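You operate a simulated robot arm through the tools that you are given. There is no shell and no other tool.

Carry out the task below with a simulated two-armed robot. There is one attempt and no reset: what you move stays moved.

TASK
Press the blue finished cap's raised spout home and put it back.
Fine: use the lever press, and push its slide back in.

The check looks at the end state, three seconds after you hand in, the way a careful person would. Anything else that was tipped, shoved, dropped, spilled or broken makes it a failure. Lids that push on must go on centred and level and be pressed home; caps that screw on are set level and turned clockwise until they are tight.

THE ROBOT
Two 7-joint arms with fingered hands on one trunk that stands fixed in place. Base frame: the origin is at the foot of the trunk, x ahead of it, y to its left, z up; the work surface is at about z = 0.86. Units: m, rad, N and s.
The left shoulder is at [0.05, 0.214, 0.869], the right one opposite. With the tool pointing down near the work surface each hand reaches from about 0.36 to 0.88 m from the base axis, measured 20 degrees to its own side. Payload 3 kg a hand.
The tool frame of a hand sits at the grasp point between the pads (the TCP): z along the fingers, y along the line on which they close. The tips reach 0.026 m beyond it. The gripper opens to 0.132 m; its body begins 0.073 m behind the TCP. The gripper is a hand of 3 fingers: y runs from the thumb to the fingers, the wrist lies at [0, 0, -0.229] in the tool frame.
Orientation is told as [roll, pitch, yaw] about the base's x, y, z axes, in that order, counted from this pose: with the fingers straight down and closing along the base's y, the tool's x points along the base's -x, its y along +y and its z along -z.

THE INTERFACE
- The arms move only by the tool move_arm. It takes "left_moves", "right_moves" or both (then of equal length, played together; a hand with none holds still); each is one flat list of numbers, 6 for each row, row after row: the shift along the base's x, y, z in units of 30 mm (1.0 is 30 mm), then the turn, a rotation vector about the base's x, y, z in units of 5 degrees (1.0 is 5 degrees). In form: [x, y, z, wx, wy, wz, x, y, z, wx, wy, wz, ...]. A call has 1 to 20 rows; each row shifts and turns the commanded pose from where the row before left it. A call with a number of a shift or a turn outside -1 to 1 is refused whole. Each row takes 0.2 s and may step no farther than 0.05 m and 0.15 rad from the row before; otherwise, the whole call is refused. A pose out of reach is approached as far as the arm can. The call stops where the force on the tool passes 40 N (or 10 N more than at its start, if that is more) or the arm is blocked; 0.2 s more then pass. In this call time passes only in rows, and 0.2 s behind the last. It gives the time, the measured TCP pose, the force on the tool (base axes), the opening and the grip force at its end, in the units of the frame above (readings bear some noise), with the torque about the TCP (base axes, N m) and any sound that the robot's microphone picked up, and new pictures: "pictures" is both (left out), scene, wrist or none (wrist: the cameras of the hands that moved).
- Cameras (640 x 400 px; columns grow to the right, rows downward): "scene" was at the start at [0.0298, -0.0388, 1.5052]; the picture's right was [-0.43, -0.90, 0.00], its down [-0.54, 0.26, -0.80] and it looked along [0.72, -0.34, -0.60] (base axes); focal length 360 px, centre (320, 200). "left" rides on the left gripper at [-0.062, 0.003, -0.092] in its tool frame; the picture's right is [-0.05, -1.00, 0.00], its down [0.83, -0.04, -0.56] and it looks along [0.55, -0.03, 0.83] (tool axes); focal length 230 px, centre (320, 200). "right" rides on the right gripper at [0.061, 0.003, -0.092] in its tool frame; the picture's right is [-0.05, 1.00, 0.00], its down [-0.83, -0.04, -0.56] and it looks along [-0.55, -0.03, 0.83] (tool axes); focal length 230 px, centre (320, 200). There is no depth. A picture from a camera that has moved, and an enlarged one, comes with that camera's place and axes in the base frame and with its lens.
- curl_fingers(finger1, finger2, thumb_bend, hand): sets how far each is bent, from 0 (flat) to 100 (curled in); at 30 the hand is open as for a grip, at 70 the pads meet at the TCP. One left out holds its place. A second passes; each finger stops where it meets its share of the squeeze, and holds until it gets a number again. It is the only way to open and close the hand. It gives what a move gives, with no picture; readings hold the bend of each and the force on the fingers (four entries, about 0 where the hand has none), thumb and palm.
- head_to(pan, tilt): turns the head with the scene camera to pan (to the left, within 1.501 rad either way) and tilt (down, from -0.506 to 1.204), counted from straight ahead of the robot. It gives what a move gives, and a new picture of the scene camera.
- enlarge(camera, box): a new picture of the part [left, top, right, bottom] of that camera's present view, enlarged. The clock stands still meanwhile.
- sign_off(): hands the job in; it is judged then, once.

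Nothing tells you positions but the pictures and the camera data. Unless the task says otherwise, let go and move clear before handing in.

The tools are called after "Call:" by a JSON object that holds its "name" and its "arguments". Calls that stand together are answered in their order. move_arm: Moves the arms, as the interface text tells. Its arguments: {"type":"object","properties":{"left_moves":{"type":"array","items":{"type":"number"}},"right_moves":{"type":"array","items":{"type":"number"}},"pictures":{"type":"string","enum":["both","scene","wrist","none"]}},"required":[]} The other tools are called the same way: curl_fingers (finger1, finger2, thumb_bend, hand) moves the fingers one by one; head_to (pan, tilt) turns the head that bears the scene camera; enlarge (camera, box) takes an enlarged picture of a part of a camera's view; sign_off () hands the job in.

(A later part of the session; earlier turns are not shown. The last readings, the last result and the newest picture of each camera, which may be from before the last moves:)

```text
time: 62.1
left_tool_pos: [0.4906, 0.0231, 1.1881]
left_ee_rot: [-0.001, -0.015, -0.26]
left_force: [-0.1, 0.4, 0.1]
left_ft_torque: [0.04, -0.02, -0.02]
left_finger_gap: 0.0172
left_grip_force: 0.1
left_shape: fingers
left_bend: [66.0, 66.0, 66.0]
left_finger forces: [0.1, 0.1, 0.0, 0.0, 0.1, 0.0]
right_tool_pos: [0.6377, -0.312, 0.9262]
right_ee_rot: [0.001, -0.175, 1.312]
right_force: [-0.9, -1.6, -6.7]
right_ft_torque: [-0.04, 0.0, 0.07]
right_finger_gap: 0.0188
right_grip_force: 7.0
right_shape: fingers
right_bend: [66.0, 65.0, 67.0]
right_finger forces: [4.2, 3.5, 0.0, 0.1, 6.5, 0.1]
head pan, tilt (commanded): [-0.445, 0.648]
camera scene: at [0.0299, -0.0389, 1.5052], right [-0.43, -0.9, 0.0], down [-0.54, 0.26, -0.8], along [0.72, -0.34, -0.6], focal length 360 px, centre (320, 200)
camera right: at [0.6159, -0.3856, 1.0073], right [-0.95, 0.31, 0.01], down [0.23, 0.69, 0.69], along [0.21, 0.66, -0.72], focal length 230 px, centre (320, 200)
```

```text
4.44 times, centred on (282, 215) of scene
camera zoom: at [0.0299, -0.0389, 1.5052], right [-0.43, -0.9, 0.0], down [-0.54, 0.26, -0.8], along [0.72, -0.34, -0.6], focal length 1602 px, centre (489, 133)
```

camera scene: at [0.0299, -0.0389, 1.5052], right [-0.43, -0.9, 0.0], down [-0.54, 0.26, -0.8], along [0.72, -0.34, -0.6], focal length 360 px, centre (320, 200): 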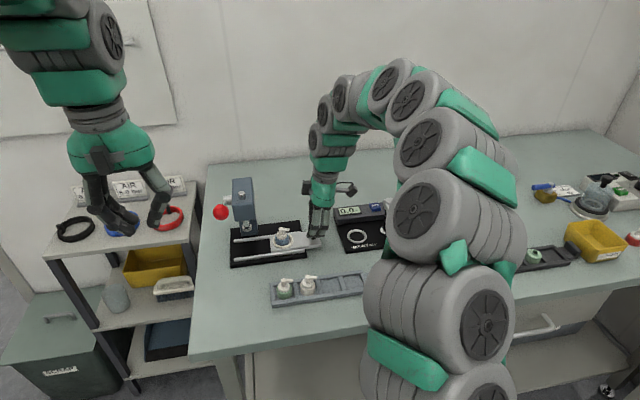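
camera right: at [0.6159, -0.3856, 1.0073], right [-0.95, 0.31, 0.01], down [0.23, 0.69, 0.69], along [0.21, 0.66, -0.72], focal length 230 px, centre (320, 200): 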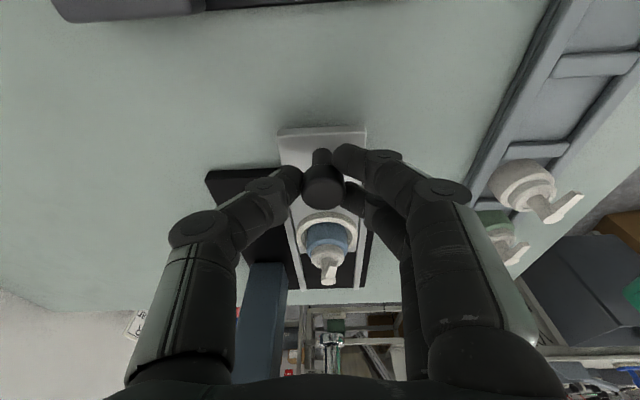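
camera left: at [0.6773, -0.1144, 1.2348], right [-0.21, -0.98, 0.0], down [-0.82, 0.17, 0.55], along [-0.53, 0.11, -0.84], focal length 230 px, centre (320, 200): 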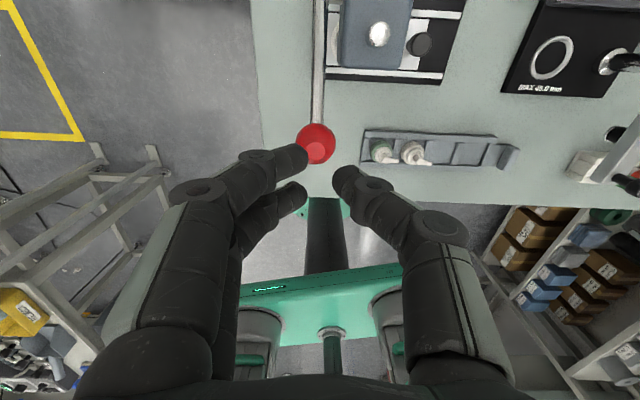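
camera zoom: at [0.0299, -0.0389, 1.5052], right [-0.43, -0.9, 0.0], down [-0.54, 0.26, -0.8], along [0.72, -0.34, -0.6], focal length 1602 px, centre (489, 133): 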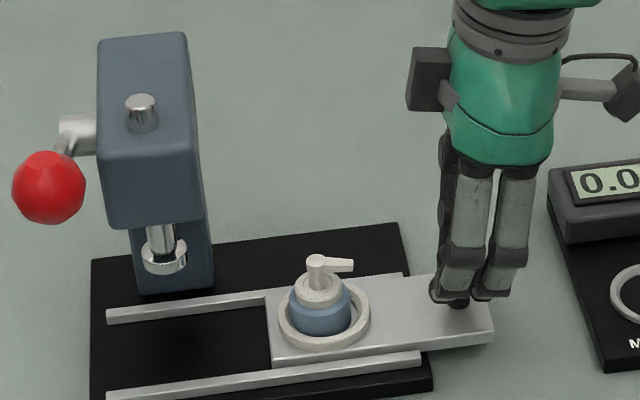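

Out again with the cap standing in the nest. I'll release the knob, rise, straighten, and move over the cap.

Call:
{"name": "curl_fingers", "arguments": {"hand": "right", "finger1": 44, "finger2": 44, "thumb_bend": 44}}

Call:
{"name": "move_arm", "arguments": {"right_moves": [0, 0, 1, 0, 0, 0, 0, 0, 1, 0, 0, 0, 0, 0, 1, -0.483, 0.129, 0, 0, 0, 0.6, -0.483, 0.129, 0, 0.2, 0.8, 0, -0.483, 0.129, 0, 0.2, 0.8, 0, -0.483, 0.129, 0, 0.22, 0.9, 0, 0, 0, 0], "pictures": "both"}}

Call:
{"name": "enlarge", "arguments": {"camera": "right", "box": [240, 80, 400, 200]}}

Call:
{"name": "enlarge", "arguments": {"camera": "scene", "box": [262, 215, 326, 255]}}

```text
time: 63.1
left_tool_pos: [0.4902, 0.0241, 1.188]
left_ee_rot: [-0.002, -0.014, -0.26]
left_force: [-0.6, -1.1, 0.2]
left_ft_torque: [-0.01, 0.0, 0.01]
left_finger_gap: 0.0172
left_grip_force: 0.1
left_shape: fingers
left_bend: [66.0, 66.0, 66.0]
left_finger forces: [0.1, 0.0, 0.1, 0.1, 0.0, 0.0]
right_tool_pos: [0.638, -0.3114, 0.9261]
right_ee_rot: [0.001, -0.174, 1.312]
right_force: [-0.3, 0.4, 0.4]
right_ft_torque: [0.0, -0.02, 0.0]
right_finger_gap: 0.0873
right_grip_force: 0.0
right_shape: fingers
right_bend: [44.0, 44.0, 44.0]
right_finger forces: [0.1, 0.0, 0.1, 0.0, 0.0, 0.0]
head pan, tilt (commanded): [-0.445, 0.648]
```

```text
time: 64.8
left_tool_pos: [0.4901, 0.0231, 1.1892]
left_ee_rot: [-0.001, -0.016, -0.26]
left_force: [0.5, -0.3, -0.1]
left_ft_torque: [-0.02, 0.04, 0.01]
left_finger_gap: 0.0171
left_grip_force: 0.0
left_shape: fingers
left_bend: [66.0, 66.0, 66.0]
left_finger forces: [0.0, 0.0, 0.0, 0.0, 0.1, 0.0]
right_tool_pos: [0.6567, -0.2348, 1.0349]
right_ee_rot: [0.0, 0.001, 1.31]
right_force: [-0.2, -0.2, 0.0]
right_ft_torque: [0.0, -0.04, -0.01]
right_finger_gap: 0.0876
right_grip_force: 0.1
right_shape: fingers
right_bend: [44.0, 44.0, 44.0]
right_finger forces: [0.1, 0.0, 0.1, 0.0, 0.0, 0.0]
head pan, tilt (commanded): [-0.445, 0.648]
camera scene: at [0.0298, -0.0388, 1.5052], right [-0.43, -0.9, 0.0], down [-0.54, 0.26, -0.8], along [0.72, -0.34, -0.6], focal length 360 px, centre (320, 200)
camera right: at [0.6384, -0.2923, 1.1276], right [-0.95, 0.31, 0.0], down [0.26, 0.79, 0.55], along [0.17, 0.53, -0.83], focal length 230 px, centre (320, 200)
```

scene: 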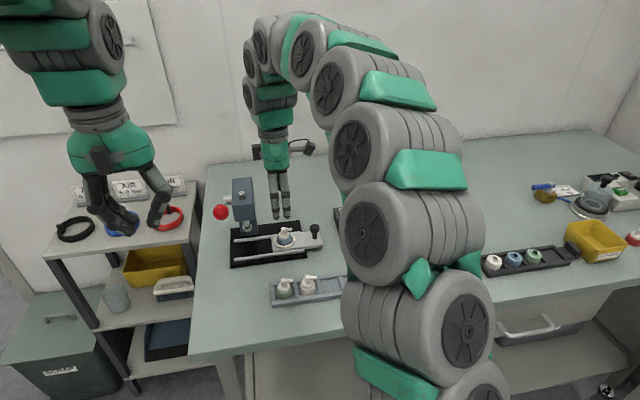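
right: 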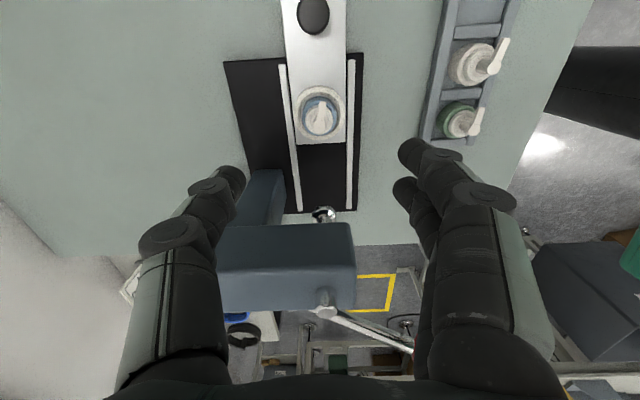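

```text
3.33 times, centred on (320, 140) of right
camera zoom: at [0.6384, -0.2923, 1.1276], right [-0.95, 0.31, 0.0], down [0.26, 0.79, 0.55], along [0.17, 0.53, -0.83], focal length 767 px, centre (320, 400)
```

zoom: 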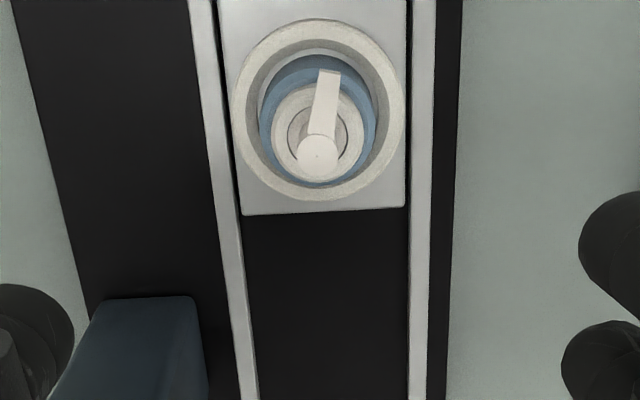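

```text
10.00 times, centred on (294, 235) of scene
camera zoom: at [0.0298, -0.0388, 1.5052], right [-0.43, -0.9, 0.0], down [-0.54, 0.26, -0.8], along [0.72, -0.34, -0.6], focal length 3604 px, centre (580, -150)
```

zoom: 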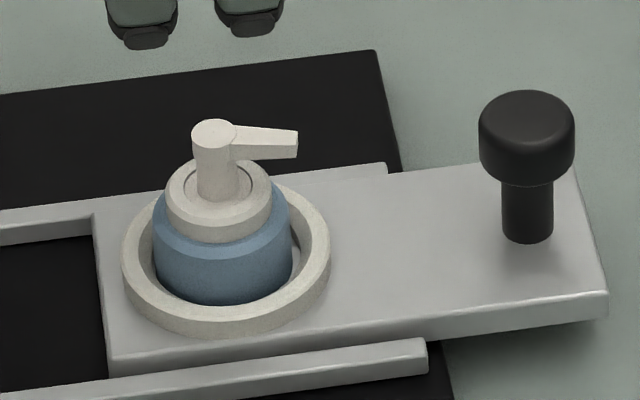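

The spout is clearly seated now, just like its neighbours. The cap is about 4 mm off from under the TCP; I'll pre-shape the fingers, correct, and descend to just above grip height.

Call:
{"name": "curl_fingers", "arguments": {"hand": "right", "finger1": 54, "finger2": 54, "thumb_bend": 54}}

Call:
{"name": "move_arm", "arguments": {"right_moves": [0, -0.127, -0.5, 0, 0, 0, 0, 0, -0.8, 0, 0, 0, 0, 0, -0.8, 0, 0, 0, 0, 0, -0.8, 0, 0, 0], "pictures": "none"}}

Call:
{"name": "enlarge", "arguments": {"camera": "right", "box": [200, 80, 440, 280]}}

Call:
{"name": "enlarge", "arguments": {"camera": "scene", "box": [252, 205, 332, 255]}}

```text
time: 65.8
left_tool_pos: [0.491, 0.0239, 1.1891]
left_ee_rot: [-0.001, -0.015, -0.26]
left_force: [1.0, -1.3, 0.9]
left_ft_torque: [0.0, -0.01, 0.01]
left_finger_gap: 0.0172
left_grip_force: 0.0
left_shape: fingers
left_bend: [66.0, 66.0, 66.0]
left_finger forces: [0.0, 0.1, 0.1, 0.1, 0.1, 0.0]
right_tool_pos: [0.6565, -0.2346, 1.0353]
right_ee_rot: [-0.001, -0.001, 1.312]
right_force: [0.0, -0.2, -0.2]
right_ft_torque: [0.0, 0.01, 0.03]
right_finger_gap: 0.0549
right_grip_force: 0.0
right_shape: fingers
right_bend: [54.0, 54.0, 54.0]
right_finger forces: [0.1, 0.1, 0.1, 0.0, 0.0, 0.0]
head pan, tilt (commanded): [-0.445, 0.648]
```

```text
time: 66.8
left_tool_pos: [0.4906, 0.0256, 1.1874]
left_ee_rot: [-0.002, -0.013, -0.26]
left_force: [-0.6, 0.0, -0.3]
left_ft_torque: [-0.01, 0.02, 0.03]
left_finger_gap: 0.0168
left_grip_force: 0.0
left_shape: fingers
left_bend: [66.0, 66.0, 66.0]
left_finger forces: [0.0, 0.1, 0.0, 0.0, 0.1, 0.0]
right_tool_pos: [0.6583, -0.2419, 0.9503]
right_ee_rot: [0.0, 0.0, 1.311]
right_force: [0.3, 0.5, 0.1]
right_ft_torque: [0.01, 0.0, -0.01]
right_finger_gap: 0.0552
right_grip_force: 0.0
right_shape: fingers
right_bend: [54.0, 54.0, 54.0]
right_finger forces: [0.0, 0.0, 0.1, 0.0, 0.0, 0.0]
head pan, tilt (commanded): [-0.445, 0.648]
```

```text
2.00 times, centred on (320, 180) of right
camera zoom: at [0.64, -0.2995, 1.0433], right [-0.95, 0.31, 0.0], down [0.26, 0.79, 0.56], along [0.17, 0.53, -0.83], focal length 460 px, centre (320, 240)
```

zoom: 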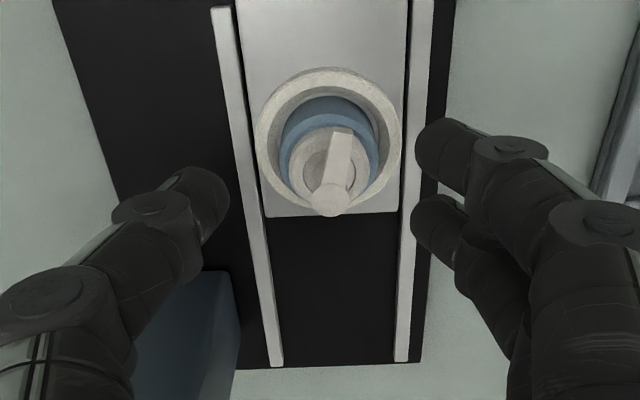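

```text
8.00 times, centred on (292, 230) of scene
camera zoom: at [0.0298, -0.0388, 1.5052], right [-0.43, -0.9, 0.0], down [-0.54, 0.26, -0.8], along [0.72, -0.34, -0.6], focal length 2883 px, centre (544, -40)
```

zoom: 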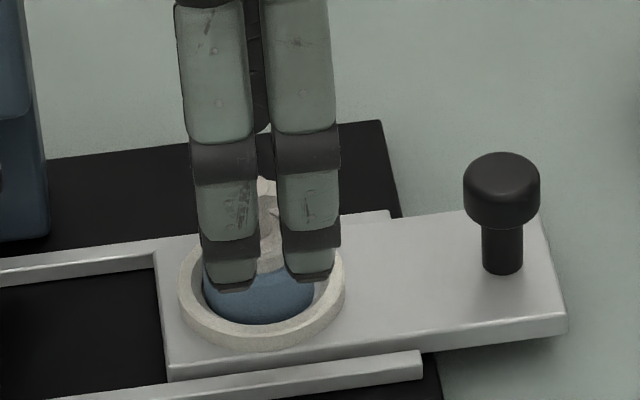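

A 3 mm correction is needed; then I lower to grip height, slightly higher on the body than before.

Call:
{"name": "move_arm", "arguments": {"right_moves": [-0.077, 0.09, -0.2, 0, 0, 0, 0, 0, -0.27, 0, 0, 0, 0, 0, -0.25, 0, 0, 0], "pictures": "none"}}

Call:
{"name": "enlarge", "arguments": {"camera": "right", "box": [200, 80, 440, 280]}}

Call:
{"name": "enlarge", "arguments": {"camera": "scene", "box": [252, 205, 332, 255]}}

```text
time: 67.5
left_tool_pos: [0.4907, 0.0242, 1.1887]
left_ee_rot: [-0.001, -0.013, -0.26]
left_force: [-0.8, -0.3, 0.7]
left_ft_torque: [0.0, -0.02, 0.0]
left_finger_gap: 0.0172
left_grip_force: 0.1
left_shape: fingers
left_bend: [66.0, 66.0, 66.0]
left_finger forces: [0.1, 0.0, 0.1, 0.0, 0.2, 0.0]
right_tool_pos: [0.6544, -0.2396, 0.9265]
right_ee_rot: [0.001, 0.0, 1.31]
right_force: [0.0, -0.3, 0.9]
right_ft_torque: [-0.03, 0.01, -0.02]
right_finger_gap: 0.055
right_grip_force: 0.1
right_shape: fingers
right_bend: [54.0, 54.0, 54.0]
right_finger forces: [0.0, 0.0, 0.0, 0.0, 0.0, 0.1]
head pan, tilt (commanded): [-0.445, 0.648]
```

```text
2.00 times, centred on (320, 180) of right
camera zoom: at [0.6357, -0.2975, 1.0199], right [-0.95, 0.31, 0.0], down [0.26, 0.79, 0.56], along [0.17, 0.53, -0.83], focal length 460 px, centre (320, 240)
```

zoom: 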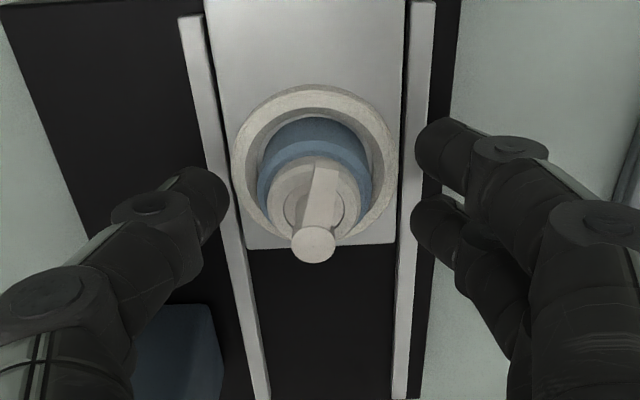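

```text
8.00 times, centred on (292, 230) of scene
camera zoom: at [0.0298, -0.0388, 1.5052], right [-0.43, -0.9, 0.0], down [-0.54, 0.26, -0.8], along [0.72, -0.34, -0.6], focal length 2883 px, centre (544, -40)
```

zoom: 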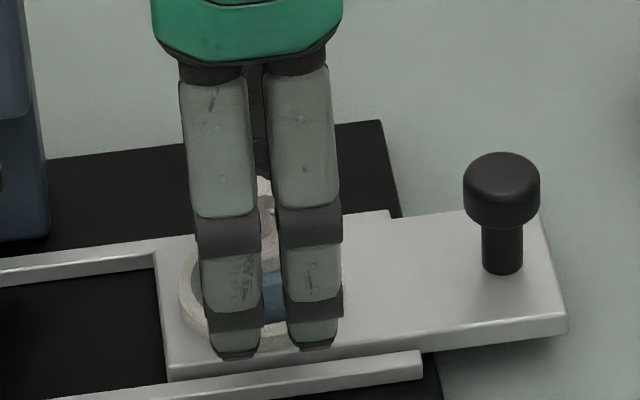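

Still about 2–3 mm off; one more fine correction before closing.

Call:
{"name": "move_arm", "arguments": {"right_moves": [0.07, 0.08, 0.04, 0, 0, 0, 0, 0, 0, 0, 0, 0], "pictures": "none"}}

Call:
{"name": "enlarge", "arguments": {"camera": "right", "box": [200, 80, 440, 280]}}

```text
time: 68.2
left_tool_pos: [0.49, 0.0235, 1.1866]
left_ee_rot: [-0.002, -0.014, -0.26]
left_force: [0.5, -0.8, 0.1]
left_ft_torque: [0.03, 0.01, 0.01]
left_finger_gap: 0.017
left_grip_force: 0.1
left_shape: fingers
left_bend: [66.0, 66.0, 66.0]
left_finger forces: [0.1, 0.0, 0.1, 0.1, 0.0, 0.0]
right_tool_pos: [0.6548, -0.2371, 0.9289]
right_ee_rot: [-0.001, 0.001, 1.31]
right_force: [-0.7, -0.3, 0.2]
right_ft_torque: [0.03, -0.01, -0.03]
right_finger_gap: 0.0551
right_grip_force: 0.0
right_shape: fingers
right_bend: [54.0, 54.0, 54.0]
right_finger forces: [0.0, 0.0, 0.0, 0.0, 0.0, 0.0]
head pan, tilt (commanded): [-0.445, 0.648]
```

```text
2.00 times, centred on (320, 180) of right
camera zoom: at [0.6372, -0.2949, 1.0206], right [-0.95, 0.31, 0.0], down [0.26, 0.79, 0.56], along [0.17, 0.53, -0.83], focal length 460 px, centre (320, 240)
```

zoom: 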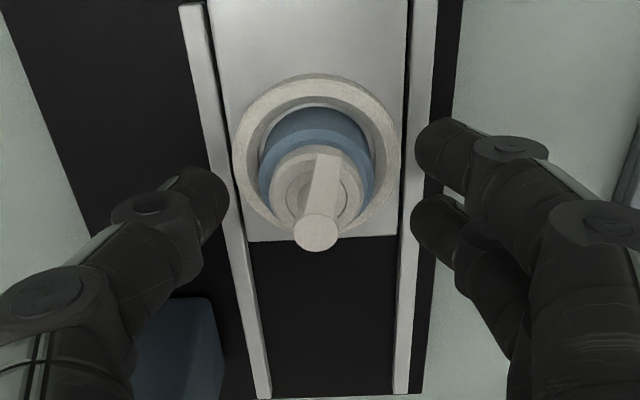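

Centred within about a millimetre. Closing gently.

Call:
{"name": "curl_fingers", "arguments": {"hand": "right", "finger1": 60, "finger2": 60, "thumb_bend": 60}}

Call:
{"name": "curl_fingers", "arguments": {"hand": "right", "finger1": 63, "finger2": 63, "thumb_bend": 63}}

Call:
{"name": "enlarge", "arguments": {"camera": "right", "box": [200, 80, 440, 280]}}

Call:
{"name": "enlarge", "arguments": {"camera": "scene", "box": [252, 205, 332, 255]}}

```text
time: 69.2
left_tool_pos: [0.4889, 0.0228, 1.1882]
left_ee_rot: [-0.002, -0.014, -0.26]
left_force: [0.1, -0.1, -0.3]
left_ft_torque: [-0.01, 0.0, 0.0]
left_finger_gap: 0.017
left_grip_force: 0.1
left_shape: fingers
left_bend: [66.0, 66.0, 66.0]
left_finger forces: [0.0, 0.0, 0.0, 0.0, 0.0, 0.0]
right_tool_pos: [0.6549, -0.2375, 0.9278]
right_ee_rot: [-0.001, 0.0, 1.309]
right_force: [0.5, 0.4, 1.0]
right_ft_torque: [-0.02, -0.03, 0.01]
right_finger_gap: 0.0355
right_grip_force: 0.1
right_shape: fingers
right_bend: [60.0, 60.0, 60.0]
right_finger forces: [0.0, 0.0, 0.0, 0.0, 0.0, 0.0]
head pan, tilt (commanded): [-0.445, 0.648]
```

```text
time: 70.2
left_tool_pos: [0.4908, 0.0236, 1.1882]
left_ee_rot: [-0.002, -0.014, -0.26]
left_force: [-0.3, -0.1, -0.3]
left_ft_torque: [-0.03, 0.03, -0.03]
left_finger_gap: 0.0169
left_grip_force: 0.1
left_shape: fingers
left_bend: [66.0, 66.0, 66.0]
left_finger forces: [0.1, 0.0, 0.0, 0.1, 0.0, 0.0]
right_tool_pos: [0.6553, -0.2377, 0.9271]
right_ee_rot: [0.0, 0.001, 1.311]
right_force: [-0.4, -0.4, 0.0]
right_ft_torque: [-0.03, 0.02, -0.01]
right_finger_gap: 0.0309
right_grip_force: 1.4
right_shape: fingers
right_bend: [61.0, 62.0, 62.0]
right_finger forces: [1.2, 0.6, 0.1, 0.0, 1.7, 0.1]
head pan, tilt (commanded): [-0.445, 0.648]
```

```text
2.00 times, centred on (320, 180) of right
camera zoom: at [0.6372, -0.2949, 1.0206], right [-0.95, 0.31, 0.0], down [0.26, 0.79, 0.56], along [0.17, 0.53, -0.83], focal length 460 px, centre (320, 240)
```

zoom: 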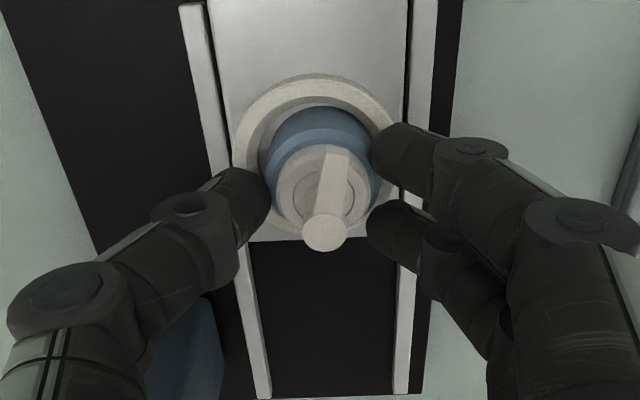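

```text
8.00 times, centred on (292, 230) of scene
camera zoom: at [0.0298, -0.0388, 1.5052], right [-0.43, -0.9, 0.0], down [-0.54, 0.26, -0.8], along [0.72, -0.34, -0.6], focal length 2883 px, centre (544, -40)
```

zoom: 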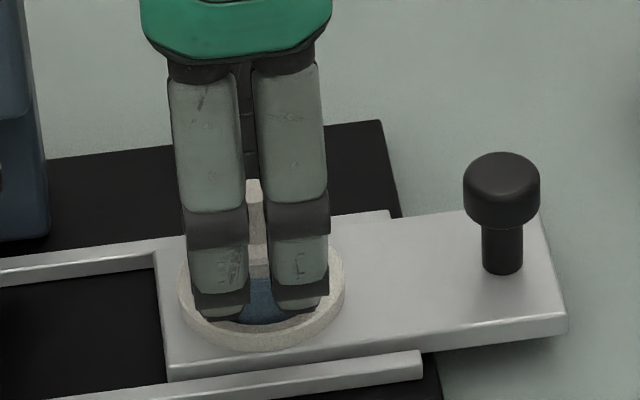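

All three touch. Firming the grip and lifting slowly.

Call:
{"name": "curl_fingers", "arguments": {"hand": "right", "finger1": 67, "finger2": 67, "thumb_bend": 67}}

Call:
{"name": "move_arm", "arguments": {"right_moves": [0, 0, 0.25, 0, 0, 0, 0, 0, 0.4, 0, 0, 0, 0, 0, 0.4, 0, 0, 0], "pictures": "none"}}

Call:
{"name": "enlarge", "arguments": {"camera": "right", "box": [200, 80, 440, 280]}}

Call:
{"name": "enlarge", "arguments": {"camera": "scene", "box": [252, 195, 332, 245]}}

```text
time: 71.2
left_tool_pos: [0.4903, 0.0248, 1.1894]
left_ee_rot: [-0.002, -0.015, -0.26]
left_force: [-0.3, 0.6, 0.2]
left_ft_torque: [0.01, 0.04, 0.03]
left_finger_gap: 0.0171
left_grip_force: 0.1
left_shape: fingers
left_bend: [66.0, 66.0, 66.0]
left_finger forces: [0.1, 0.0, 0.0, 0.0, 0.0, 0.0]
right_tool_pos: [0.6559, -0.2373, 0.9281]
right_ee_rot: [0.0, 0.001, 1.31]
right_force: [1.2, -0.4, 0.3]
right_ft_torque: [-0.02, 0.0, 0.0]
right_finger_gap: 0.0288
right_grip_force: 5.9
right_shape: fingers
right_bend: [62.0, 63.0, 64.0]
right_finger forces: [3.2, 2.3, 0.0, 0.0, 5.2, 0.0]
head pan, tilt (commanded): [-0.445, 0.648]
```

```text
time: 72.0
left_tool_pos: [0.4905, 0.0236, 1.1886]
left_ee_rot: [-0.002, -0.013, -0.261]
left_force: [-0.1, -0.9, 0.7]
left_ft_torque: [0.0, 0.02, 0.03]
left_finger_gap: 0.0172
left_grip_force: 0.0
left_shape: fingers
left_bend: [66.0, 66.0, 66.0]
left_finger forces: [0.1, 0.0, 0.0, 0.1, 0.1, 0.1]
right_tool_pos: [0.6574, -0.2354, 0.9577]
right_ee_rot: [0.0, 0.001, 1.311]
right_force: [0.2, -0.4, -0.4]
right_ft_torque: [-0.02, 0.06, 0.02]
right_finger_gap: 0.0235
right_grip_force: 3.8
right_shape: fingers
right_bend: [64.0, 65.0, 65.0]
right_finger forces: [2.9, 1.6, 0.1, 0.0, 3.8, 0.0]
head pan, tilt (commanded): [-0.445, 0.648]
```

```text
2.00 times, centred on (320, 180) of right
camera zoom: at [0.6388, -0.2929, 1.051], right [-0.95, 0.31, 0.0], down [0.26, 0.79, 0.56], along [0.17, 0.53, -0.83], focal length 460 px, centre (320, 240)
```

zoom: 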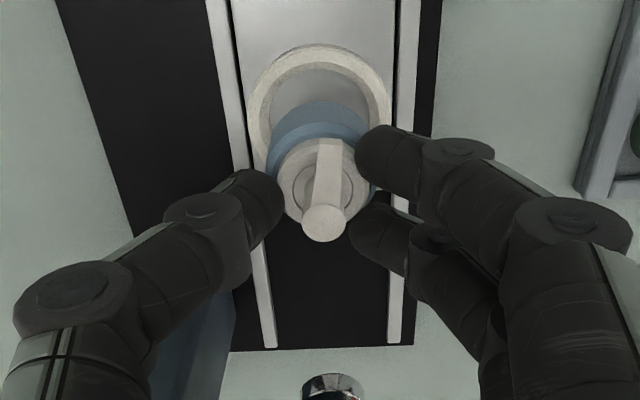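

```text
8.00 times, centred on (292, 220) of scene
camera zoom: at [0.0298, -0.0388, 1.5052], right [-0.43, -0.9, 0.0], down [-0.54, 0.26, -0.8], along [0.72, -0.34, -0.6], focal length 2883 px, centre (544, 40)
```

zoom: 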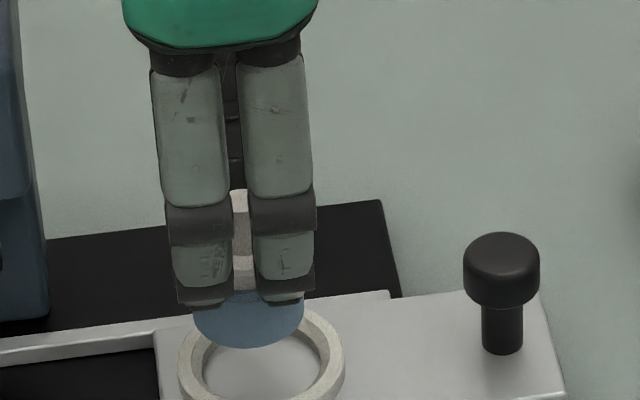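

The cap slid about 5 mm lower in the grip: the tips now sit around its white collar, just above the blue shoulder. I'll take a close look before carrying it.

Call:
{"name": "enlarge", "arguments": {"camera": "right", "box": [270, 130, 370, 210]}}

Call:
{"name": "enlarge", "arguments": {"camera": "scene", "box": [266, 215, 298, 240]}}

```text
5.00 times, centred on (320, 170) of right
camera zoom: at [0.6388, -0.2929, 1.051], right [-0.95, 0.31, 0.0], down [0.26, 0.79, 0.56], along [0.17, 0.53, -0.83], focal length 1150 px, centre (320, 350)
```

zoom: 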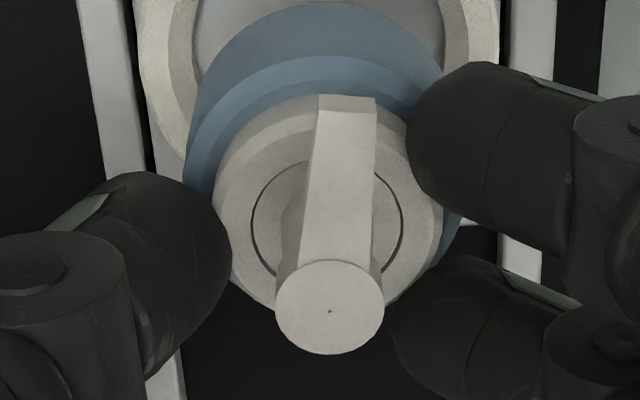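

```text
16.00 times, centred on (282, 228) of scene
camera zoom: at [0.0298, -0.0388, 1.5052], right [-0.43, -0.9, 0.0], down [-0.54, 0.26, -0.8], along [0.72, -0.34, -0.6], focal length 5766 px, centre (928, -240)
```

zoom: 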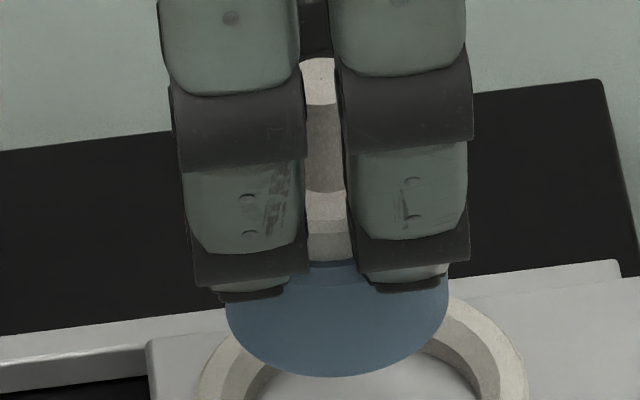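

The collar grip looks level and sits above the cap's centre of mass, so it should hang stably. I'll firm it slightly and then lift clear slowly.

Call:
{"name": "curl_fingers", "arguments": {"hand": "right", "finger1": 69, "finger2": 69, "thumb_bend": 69}}

Call:
{"name": "enlarge", "arguments": {"camera": "right", "box": [270, 130, 370, 210]}}

Call:
{"name": "move_arm", "arguments": {"right_moves": [0, 0, 0.3, 0, 0, 0, 0, 0, 0.35, 0, 0, 0, 0, 0, 0.3, 0, 0, 0], "pictures": "none"}}

Call:
{"name": "enlarge", "arguments": {"camera": "right", "box": [270, 130, 370, 210]}}

Call:
{"name": "enlarge", "arguments": {"camera": "scene", "box": [258, 195, 306, 235]}}

```text
time: 73.0
left_tool_pos: [0.4904, 0.0242, 1.1883]
left_ee_rot: [-0.001, -0.014, -0.259]
left_force: [-0.3, -0.2, 0.9]
left_ft_torque: [-0.02, 0.03, 0.02]
left_finger_gap: 0.017
left_grip_force: 0.1
left_shape: fingers
left_bend: [66.0, 66.0, 66.0]
left_finger forces: [0.1, 0.0, 0.2, 0.0, 0.1, 0.0]
right_tool_pos: [0.6569, -0.2351, 0.9582]
right_ee_rot: [0.0, 0.0, 1.311]
right_force: [0.9, 0.2, -0.7]
right_ft_torque: [0.0, 0.0, 0.0]
right_finger_gap: 0.0229
right_grip_force: 6.2
right_shape: fingers
right_bend: [64.0, 65.0, 66.0]
right_finger forces: [4.3, 2.7, 0.0, 0.1, 6.2, 0.0]
head pan, tilt (commanded): [-0.445, 0.648]
```

```text
5.00 times, centred on (320, 170) of right
camera zoom: at [0.6389, -0.2931, 1.0511], right [-0.95, 0.31, 0.0], down [0.26, 0.79, 0.56], along [0.17, 0.53, -0.83], focal length 1150 px, centre (320, 350)
```

zoom: 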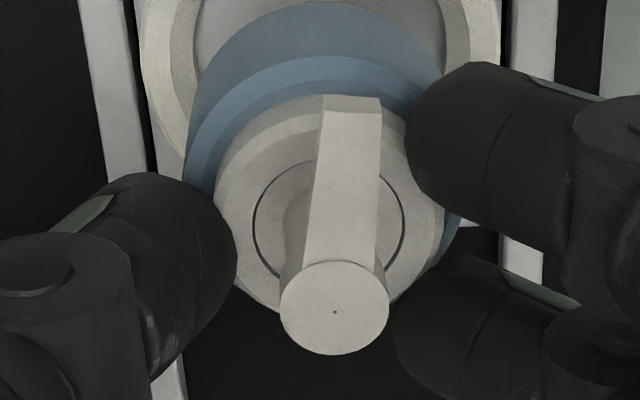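

```text
time: 73.8
left_tool_pos: [0.4916, 0.0247, 1.1873]
left_ee_rot: [-0.003, -0.012, -0.259]
left_force: [0.3, -0.8, -0.3]
left_ft_torque: [0.03, 0.01, -0.01]
left_finger_gap: 0.0171
left_grip_force: 0.1
left_shape: fingers
left_bend: [66.0, 66.0, 66.0]
left_finger forces: [0.0, 0.0, 0.0, 0.1, 0.0, 0.1]
right_tool_pos: [0.6564, -0.236, 0.9886]
right_ee_rot: [0.0, 0.001, 1.309]
right_force: [0.4, 0.3, -0.3]
right_ft_torque: [0.01, -0.02, 0.0]
right_finger_gap: 0.0227
right_grip_force: 6.5
right_shape: fingers
right_bend: [64.0, 65.0, 66.0]
right_finger forces: [4.4, 2.8, 0.0, 0.0, 6.1, 0.0]
head pan, tilt (commanded): [-0.445, 0.648]
```

```text
5.00 times, centred on (320, 170) of right
camera zoom: at [0.6391, -0.2944, 1.0812], right [-0.95, 0.31, 0.0], down [0.26, 0.79, 0.56], along [0.17, 0.53, -0.83], focal length 1150 px, centre (320, 350)
```

zoom: 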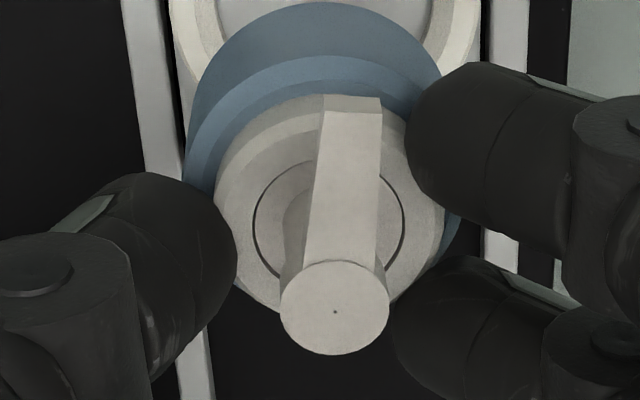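

```text
10.00 times, centred on (282, 215) of scene
camera zoom: at [0.0298, -0.0388, 1.5052], right [-0.43, -0.9, 0.0], down [-0.54, 0.26, -0.8], along [0.72, -0.34, -0.6], focal length 3604 px, centre (700, 50)
```

zoom: 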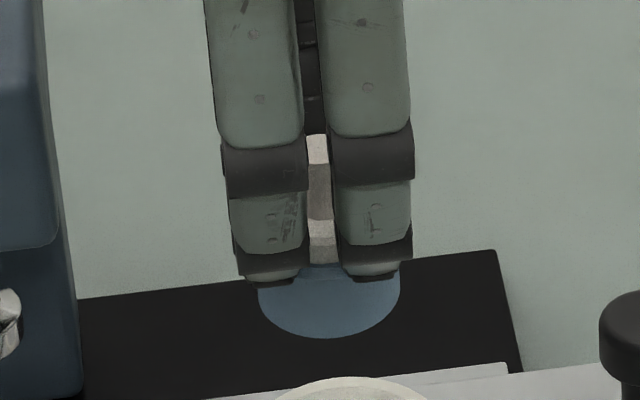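

The grip is steady. I'll carry the cap slowly back over its tray slot.

Call:
{"name": "move_arm", "arguments": {"right_moves": [-0.2, -0.06, 0, 0, 0, 0, -0.4, -0.12, 0, 0, 0, 0, -0.45, -0.14, 0, 0, 0, 0, -0.45, -0.14, 0, 0, 0, 0, -0.45, -0.14, 0, 0, 0, 0, -0.45, -0.14, 0, 0, 0, 0, -0.45, -0.14, 0, 0, 0, 0, -0.45, -0.14, 0, 0, 0, 0, -0.45, -0.14, 0, 0, 0, 0, -0.45, -0.14, 0, 0, 0, 0, -0.45, -0.14, 0, 0, 0, 0, -0.43, -0.13, 0, 0, 0, 0, -0.25, -0.08, 0, 0, 0, 0, -0.1, -0.03, 0, 0, 0, 0], "pictures": "both"}}

Call:
{"name": "enlarge", "arguments": {"camera": "right", "box": [220, 70, 420, 230]}}

Call:
{"name": "enlarge", "arguments": {"camera": "scene", "box": [280, 230, 376, 300]}}

```text
time: 76.8
left_tool_pos: [0.491, 0.0239, 1.1869]
left_ee_rot: [-0.002, -0.014, -0.259]
left_force: [-0.4, -0.4, -0.1]
left_ft_torque: [0.01, 0.02, 0.01]
left_finger_gap: 0.0171
left_grip_force: 0.1
left_shape: fingers
left_bend: [66.0, 66.0, 66.0]
left_finger forces: [0.0, 0.1, 0.0, 0.0, 0.1, 0.0]
right_tool_pos: [0.4939, -0.2875, 0.9879]
right_ee_rot: [-0.001, 0.001, 1.31]
right_force: [0.1, -0.7, 0.4]
right_ft_torque: [-0.01, 0.01, 0.01]
right_finger_gap: 0.0225
right_grip_force: 7.3
right_shape: fingers
right_bend: [64.0, 65.0, 66.0]
right_finger forces: [4.4, 3.0, 0.0, 0.0, 6.0, 0.0]
head pan, tilt (commanded): [-0.445, 0.648]
camera scene: at [0.0298, -0.0388, 1.5052], right [-0.43, -0.9, 0.0], down [-0.54, 0.26, -0.8], along [0.72, -0.34, -0.6], focal length 360 px, centre (320, 200)
camera right: at [0.4746, -0.3455, 1.0811], right [-0.95, 0.31, 0.0], down [0.25, 0.79, 0.55], along [0.17, 0.53, -0.83], focal length 230 px, centre (320, 200)
```

scene: 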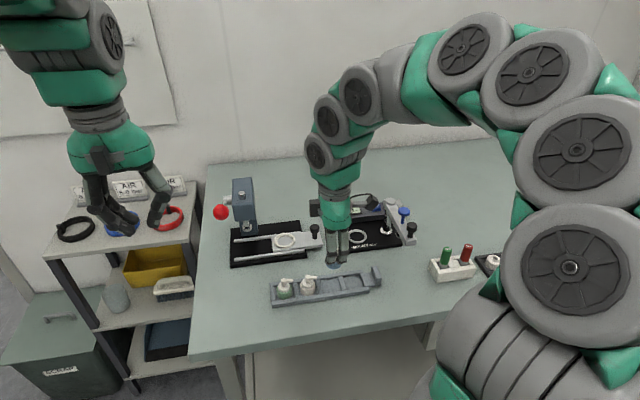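
right: 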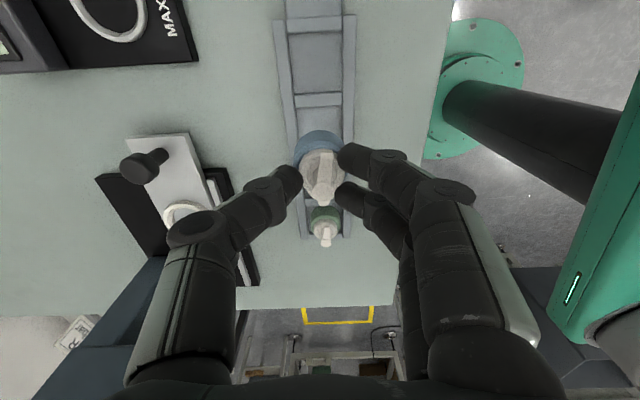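

```text
2.50 times, centred on (320, 150) of right
camera zoom: at [0.4746, -0.3455, 1.0811], right [-0.95, 0.31, 0.0], down [0.25, 0.79, 0.55], along [0.17, 0.53, -0.83], focal length 575 px, centre (320, 325)
```

zoom: 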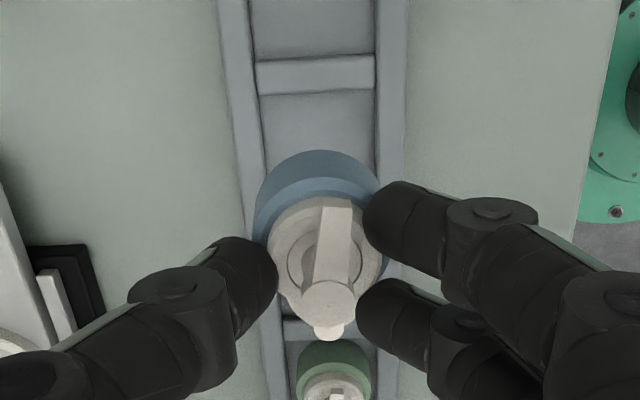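

```text
5.71 times, centred on (328, 265) of scene
camera zoom: at [0.0298, -0.0388, 1.5052], right [-0.43, -0.9, 0.0], down [-0.54, 0.26, -0.8], along [0.72, -0.34, -0.6], focal length 2059 px, centre (274, -171)
```

zoom: 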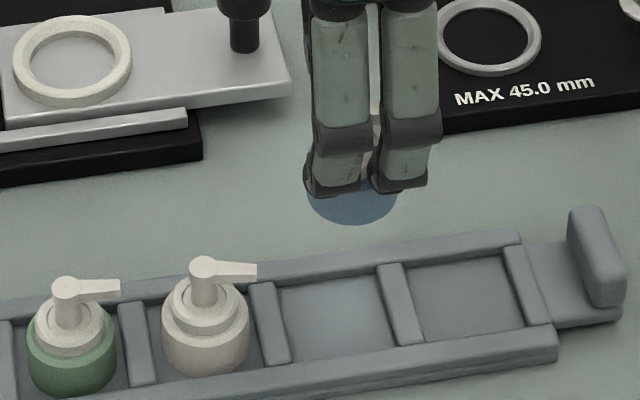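

Over the slot, within about 2 mm. Lowering to just above the rails and rechecking.

Call:
{"name": "move_arm", "arguments": {"right_moves": [0.04, 0.023, -0.4, 0, 0, 0, 0, 0, -0.45, 0, 0, 0, 0, 0, -0.45, 0, 0, 0, 0, 0, -0.3, 0, 0, 0], "pictures": "none"}}

Call:
{"name": "enlarge", "arguments": {"camera": "right", "box": [220, 90, 420, 250]}}

Call:
{"name": "enlarge", "arguments": {"camera": "scene", "box": [290, 240, 370, 300]}}

```text
time: 77.8
left_tool_pos: [0.4907, 0.025, 1.1866]
left_ee_rot: [-0.002, -0.014, -0.26]
left_force: [-0.5, -0.9, 0.3]
left_ft_torque: [-0.01, 0.0, -0.01]
left_finger_gap: 0.0173
left_grip_force: 0.1
left_shape: fingers
left_bend: [66.0, 66.0, 66.0]
left_finger forces: [0.0, 0.0, 0.1, 0.0, 0.0, 0.1]
right_tool_pos: [0.4936, -0.287, 0.9396]
right_ee_rot: [0.002, 0.002, 1.309]
right_force: [-0.8, -0.4, -0.2]
right_ft_torque: [0.02, 0.02, -0.02]
right_finger_gap: 0.0224
right_grip_force: 6.9
right_shape: fingers
right_bend: [64.0, 65.0, 66.0]
right_finger forces: [4.5, 2.9, 0.0, 0.0, 6.2, 0.0]
head pan, tilt (commanded): [-0.445, 0.648]
```

```text
2.50 times, centred on (320, 170) of right
camera zoom: at [0.476, -0.344, 1.0329], right [-0.95, 0.31, 0.0], down [0.26, 0.79, 0.56], along [0.17, 0.53, -0.83], focal length 575 px, centre (320, 275)
```

zoom: 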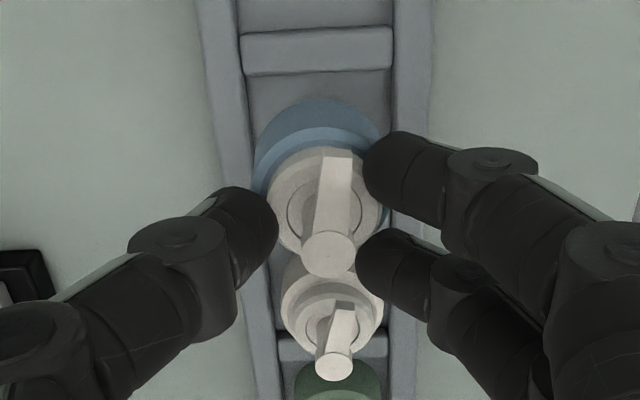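

```text
6.67 times, centred on (330, 270) of scene
camera zoom: at [0.0298, -0.0388, 1.5052], right [-0.43, -0.9, 0.0], down [-0.54, 0.26, -0.8], along [0.72, -0.34, -0.6], focal length 2403 px, centre (253, -267)
```

zoom: 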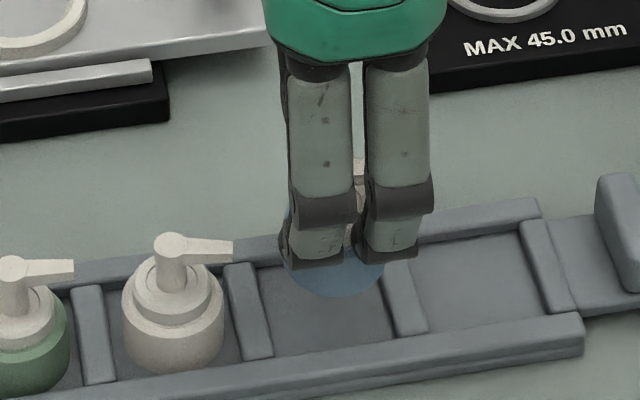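

Centred between the rails. Lowering to the tray floor in small steps.

Call:
{"name": "move_arm", "arguments": {"right_moves": [0, -0.01, -0.25, 0, 0, 0, 0, -0.01, -0.25, 0, 0, 0, 0, 0, -0.15, 0, 0, 0], "pictures": "none"}}

Call:
{"name": "enlarge", "arguments": {"camera": "right", "box": [220, 90, 420, 250]}}

Call:
{"name": "enlarge", "arguments": {"camera": "scene", "box": [290, 240, 370, 300]}}

```text
time: 78.5
left_tool_pos: [0.4908, 0.0235, 1.1881]
left_ee_rot: [-0.002, -0.014, -0.261]
left_force: [-0.5, 0.1, -0.6]
left_ft_torque: [0.0, 0.03, 0.0]
left_finger_gap: 0.0169
left_grip_force: 0.0
left_shape: fingers
left_bend: [66.0, 66.0, 66.0]
left_finger forces: [0.0, 0.0, 0.0, 0.0, 0.1, 0.1]
right_tool_pos: [0.4949, -0.287, 0.92]
right_ee_rot: [0.0, 0.0, 1.31]
right_force: [0.1, -0.8, -0.1]
right_ft_torque: [0.0, 0.02, 0.0]
right_finger_gap: 0.0225
right_grip_force: 7.0
right_shape: fingers
right_bend: [64.0, 65.0, 66.0]
right_finger forces: [4.5, 2.9, 0.0, 0.1, 6.1, 0.0]
head pan, tilt (commanded): [-0.445, 0.648]
```

```text
2.50 times, centred on (320, 170) of right
camera zoom: at [0.477, -0.3442, 1.0133], right [-0.95, 0.31, 0.0], down [0.26, 0.79, 0.56], along [0.17, 0.53, -0.83], focal length 575 px, centre (320, 275)
```

zoom: 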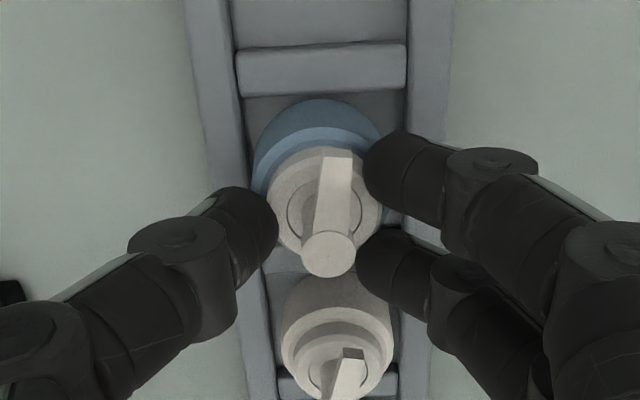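

```text
6.67 times, centred on (330, 270) of scene
camera zoom: at [0.0298, -0.0388, 1.5052], right [-0.43, -0.9, 0.0], down [-0.54, 0.26, -0.8], along [0.72, -0.34, -0.6], focal length 2403 px, centre (253, -267)
```

zoom: 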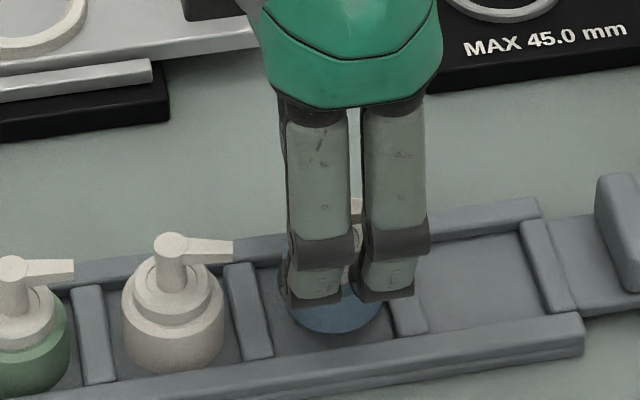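

The cap sits a touch close to the right-hand divider; I'll shift it 2 mm left and set it down.

Call:
{"name": "move_arm", "arguments": {"right_moves": [-0.016, 0.073, 0, 0, 0, 0, 0, 0, -0.07, 0, 0, 0, 0, 0, -0.06, 0, 0, 0], "pictures": "none"}}

Call:
{"name": "enlarge", "arguments": {"camera": "right", "box": [220, 90, 420, 250]}}

Call:
{"name": "enlarge", "arguments": {"camera": "scene", "box": [290, 250, 370, 300]}}

```text
time: 79.3
left_tool_pos: [0.4913, 0.0234, 1.1887]
left_ee_rot: [0.0, -0.013, -0.261]
left_force: [0.0, -0.2, -0.3]
left_ft_torque: [-0.01, 0.01, 0.03]
left_finger_gap: 0.0169
left_grip_force: 0.0
left_shape: fingers
left_bend: [66.0, 66.0, 66.0]
left_finger forces: [0.1, 0.0, 0.0, 0.0, 0.0, 0.0]
right_tool_pos: [0.4935, -0.2851, 0.9171]
right_ee_rot: [-0.001, 0.001, 1.31]
right_force: [-0.1, 0.1, 1.0]
right_ft_torque: [0.0, -0.01, -0.01]
right_finger_gap: 0.0228
right_grip_force: 7.1
right_shape: fingers
right_bend: [64.0, 65.0, 66.0]
right_finger forces: [4.6, 2.8, 0.0, 0.0, 6.0, 0.0]
head pan, tilt (commanded): [-0.445, 0.648]
```

```text
2.50 times, centred on (320, 170) of right
camera zoom: at [0.4763, -0.3422, 1.0098], right [-0.95, 0.31, 0.0], down [0.25, 0.79, 0.55], along [0.17, 0.53, -0.83], focal length 575 px, centre (320, 275)
```

zoom: 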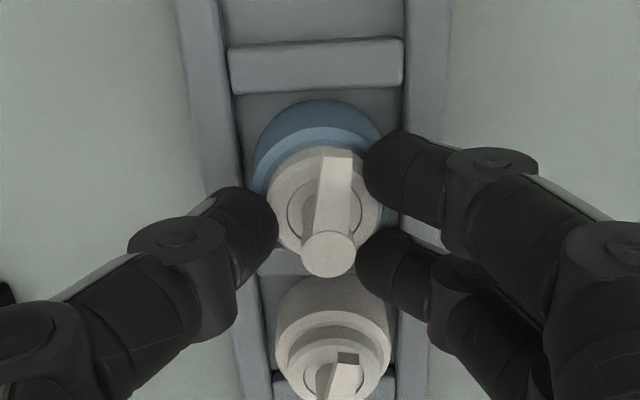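

```text
8.00 times, centred on (330, 275) of scene
camera zoom: at [0.0298, -0.0388, 1.5052], right [-0.43, -0.9, 0.0], down [-0.54, 0.26, -0.8], along [0.72, -0.34, -0.6], focal length 2883 px, centre (240, -400)
```

zoom: 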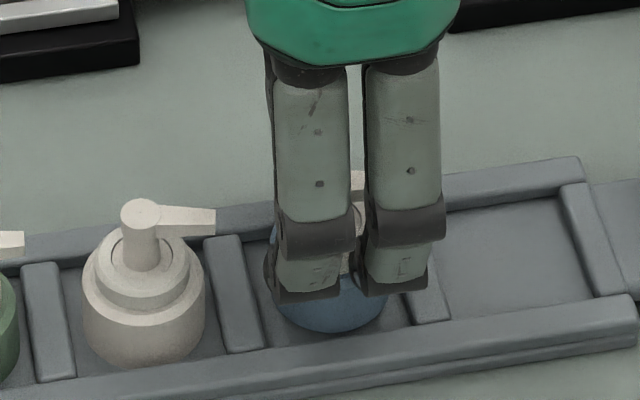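

Nearly on the floor. A little lower until it bears, then I'll release.

Call:
{"name": "move_arm", "arguments": {"right_moves": [0, 0, -0.06, 0, 0, 0], "pictures": "none"}}

```text
time: 79.8
left_tool_pos: [0.4894, 0.0244, 1.1879]
left_ee_rot: [-0.003, -0.014, -0.26]
left_force: [0.9, -0.3, 0.4]
left_ft_torque: [0.01, 0.02, -0.01]
left_finger_gap: 0.0169
left_grip_force: 0.0
left_shape: fingers
left_bend: [66.0, 66.0, 66.0]
left_finger forces: [0.1, 0.0, 0.0, 0.0, 0.1, 0.0]
right_tool_pos: [0.4935, -0.2847, 0.9152]
right_ee_rot: [-0.001, 0.001, 1.312]
right_force: [-0.1, -1.0, 0.0]
right_ft_torque: [-0.01, 0.0, -0.02]
right_finger_gap: 0.0224
right_grip_force: 7.0
right_shape: fingers
right_bend: [64.0, 65.0, 66.0]
right_finger forces: [4.5, 2.8, 0.0, 0.0, 6.1, 0.1]
head pan, tilt (commanded): [-0.445, 0.648]
```

Call:
{"name": "move_arm", "arguments": {"right_moves": [0, 0, -0.06, 0, 0, 0], "pictures": "none"}}

Call:
{"name": "enlarge", "arguments": {"camera": "scene", "box": [306, 262, 354, 292]}}

```text
time: 80.2
left_tool_pos: [0.4905, 0.0248, 1.1888]
left_ee_rot: [-0.001, -0.013, -0.26]
left_force: [0.2, -0.3, 1.0]
left_ft_torque: [-0.03, 0.0, 0.02]
left_finger_gap: 0.0171
left_grip_force: 0.0
left_shape: fingers
left_bend: [66.0, 66.0, 66.0]
left_finger forces: [0.0, 0.0, 0.0, 0.0, 0.0, 0.0]
right_tool_pos: [0.4939, -0.2832, 0.913]
right_ee_rot: [-0.001, 0.0, 1.312]
right_force: [0.5, -1.1, 5.6]
right_ft_torque: [0.01, 0.11, 0.0]
right_finger_gap: 0.0224
right_grip_force: 9.6
right_shape: fingers
right_bend: [65.0, 66.0, 66.0]
right_finger forces: [8.1, 3.2, 0.1, 0.0, 7.7, 0.0]
head pan, tilt (commanded): [-0.445, 0.648]
```

```text
13.33 times, centred on (330, 277) of scene
camera zoom: at [0.0298, -0.0388, 1.5052], right [-0.43, -0.9, 0.0], down [-0.54, 0.26, -0.8], along [0.72, -0.34, -0.6], focal length 4805 px, centre (187, -827)
```

zoom: 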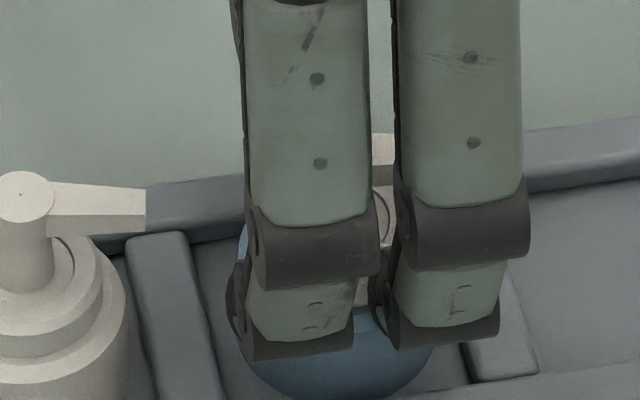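

The cap bears on the tray floor (about 6 N). Opening the fingers gradually.

Call:
{"name": "curl_fingers", "arguments": {"hand": "right", "finger1": 62, "finger2": 62, "thumb_bend": 62}}

Call:
{"name": "curl_fingers", "arguments": {"hand": "right", "finger1": 54, "finger2": 54, "thumb_bend": 54}}

Call:
{"name": "enlarge", "arguments": {"camera": "right", "box": [220, 90, 420, 250]}}

Call:
{"name": "enlarge", "arguments": {"camera": "scene", "box": [290, 250, 370, 300]}}

```text
time: 81.2
left_tool_pos: [0.4904, 0.0229, 1.1885]
left_ee_rot: [-0.001, -0.013, -0.261]
left_force: [0.0, 0.0, 0.2]
left_ft_torque: [0.03, 0.02, 0.01]
left_finger_gap: 0.0169
left_grip_force: 0.1
left_shape: fingers
left_bend: [66.0, 66.0, 66.0]
left_finger forces: [0.0, 0.0, 0.0, 0.0, 0.0, 0.0]
right_tool_pos: [0.4945, -0.2843, 0.9144]
right_ee_rot: [0.0, 0.001, 1.31]
right_force: [0.1, 0.4, 1.9]
right_ft_torque: [0.01, -0.01, -0.02]
right_finger_gap: 0.0276
right_grip_force: 0.4
right_shape: fingers
right_bend: [62.0, 62.0, 62.0]
right_finger forces: [0.4, 0.0, 0.0, 0.0, 1.3, 0.0]
head pan, tilt (commanded): [-0.445, 0.648]
```

```text
time: 82.2
left_tool_pos: [0.4911, 0.0245, 1.1883]
left_ee_rot: [-0.001, -0.014, -0.26]
left_force: [-0.4, 0.0, -0.5]
left_ft_torque: [-0.01, -0.02, -0.01]
left_finger_gap: 0.0172
left_grip_force: 0.0
left_shape: fingers
left_bend: [66.0, 66.0, 66.0]
left_finger forces: [0.0, 0.1, 0.0, 0.0, 0.1, 0.0]
right_tool_pos: [0.4926, -0.2851, 0.9114]
right_ee_rot: [0.0, 0.0, 1.309]
right_force: [1.3, 0.7, 1.4]
right_ft_torque: [-0.03, 0.0, 0.02]
right_finger_gap: 0.0539
right_grip_force: 0.0
right_shape: fingers
right_bend: [54.0, 54.0, 54.0]
right_finger forces: [0.0, 0.0, 0.0, 0.0, 0.0, 0.0]
head pan, tilt (commanded): [-0.445, 0.648]
```

```text
2.50 times, centred on (320, 170) of right
camera zoom: at [0.4758, -0.3422, 1.0062], right [-0.95, 0.31, 0.0], down [0.26, 0.79, 0.55], along [0.17, 0.53, -0.83], focal length 575 px, centre (320, 275)
```

zoom: 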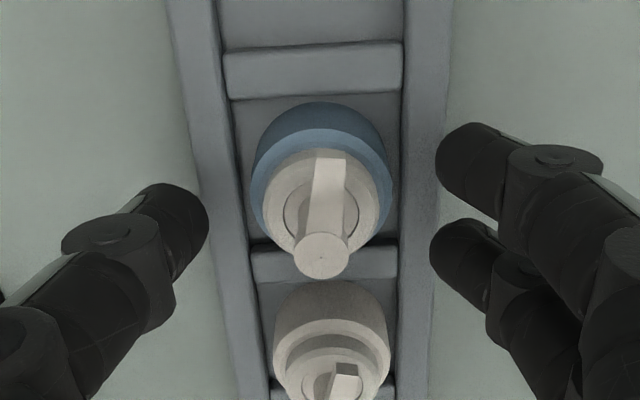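

```text
8.00 times, centred on (330, 275) of scene
camera zoom: at [0.0298, -0.0388, 1.5052], right [-0.43, -0.9, 0.0], down [-0.54, 0.26, -0.8], along [0.72, -0.34, -0.6], focal length 2883 px, centre (240, -400)
```

zoom: 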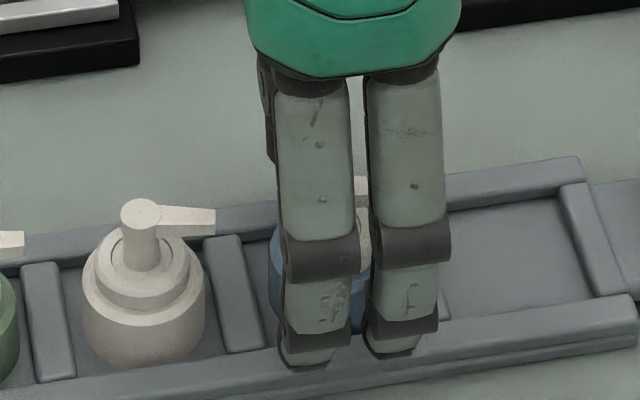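

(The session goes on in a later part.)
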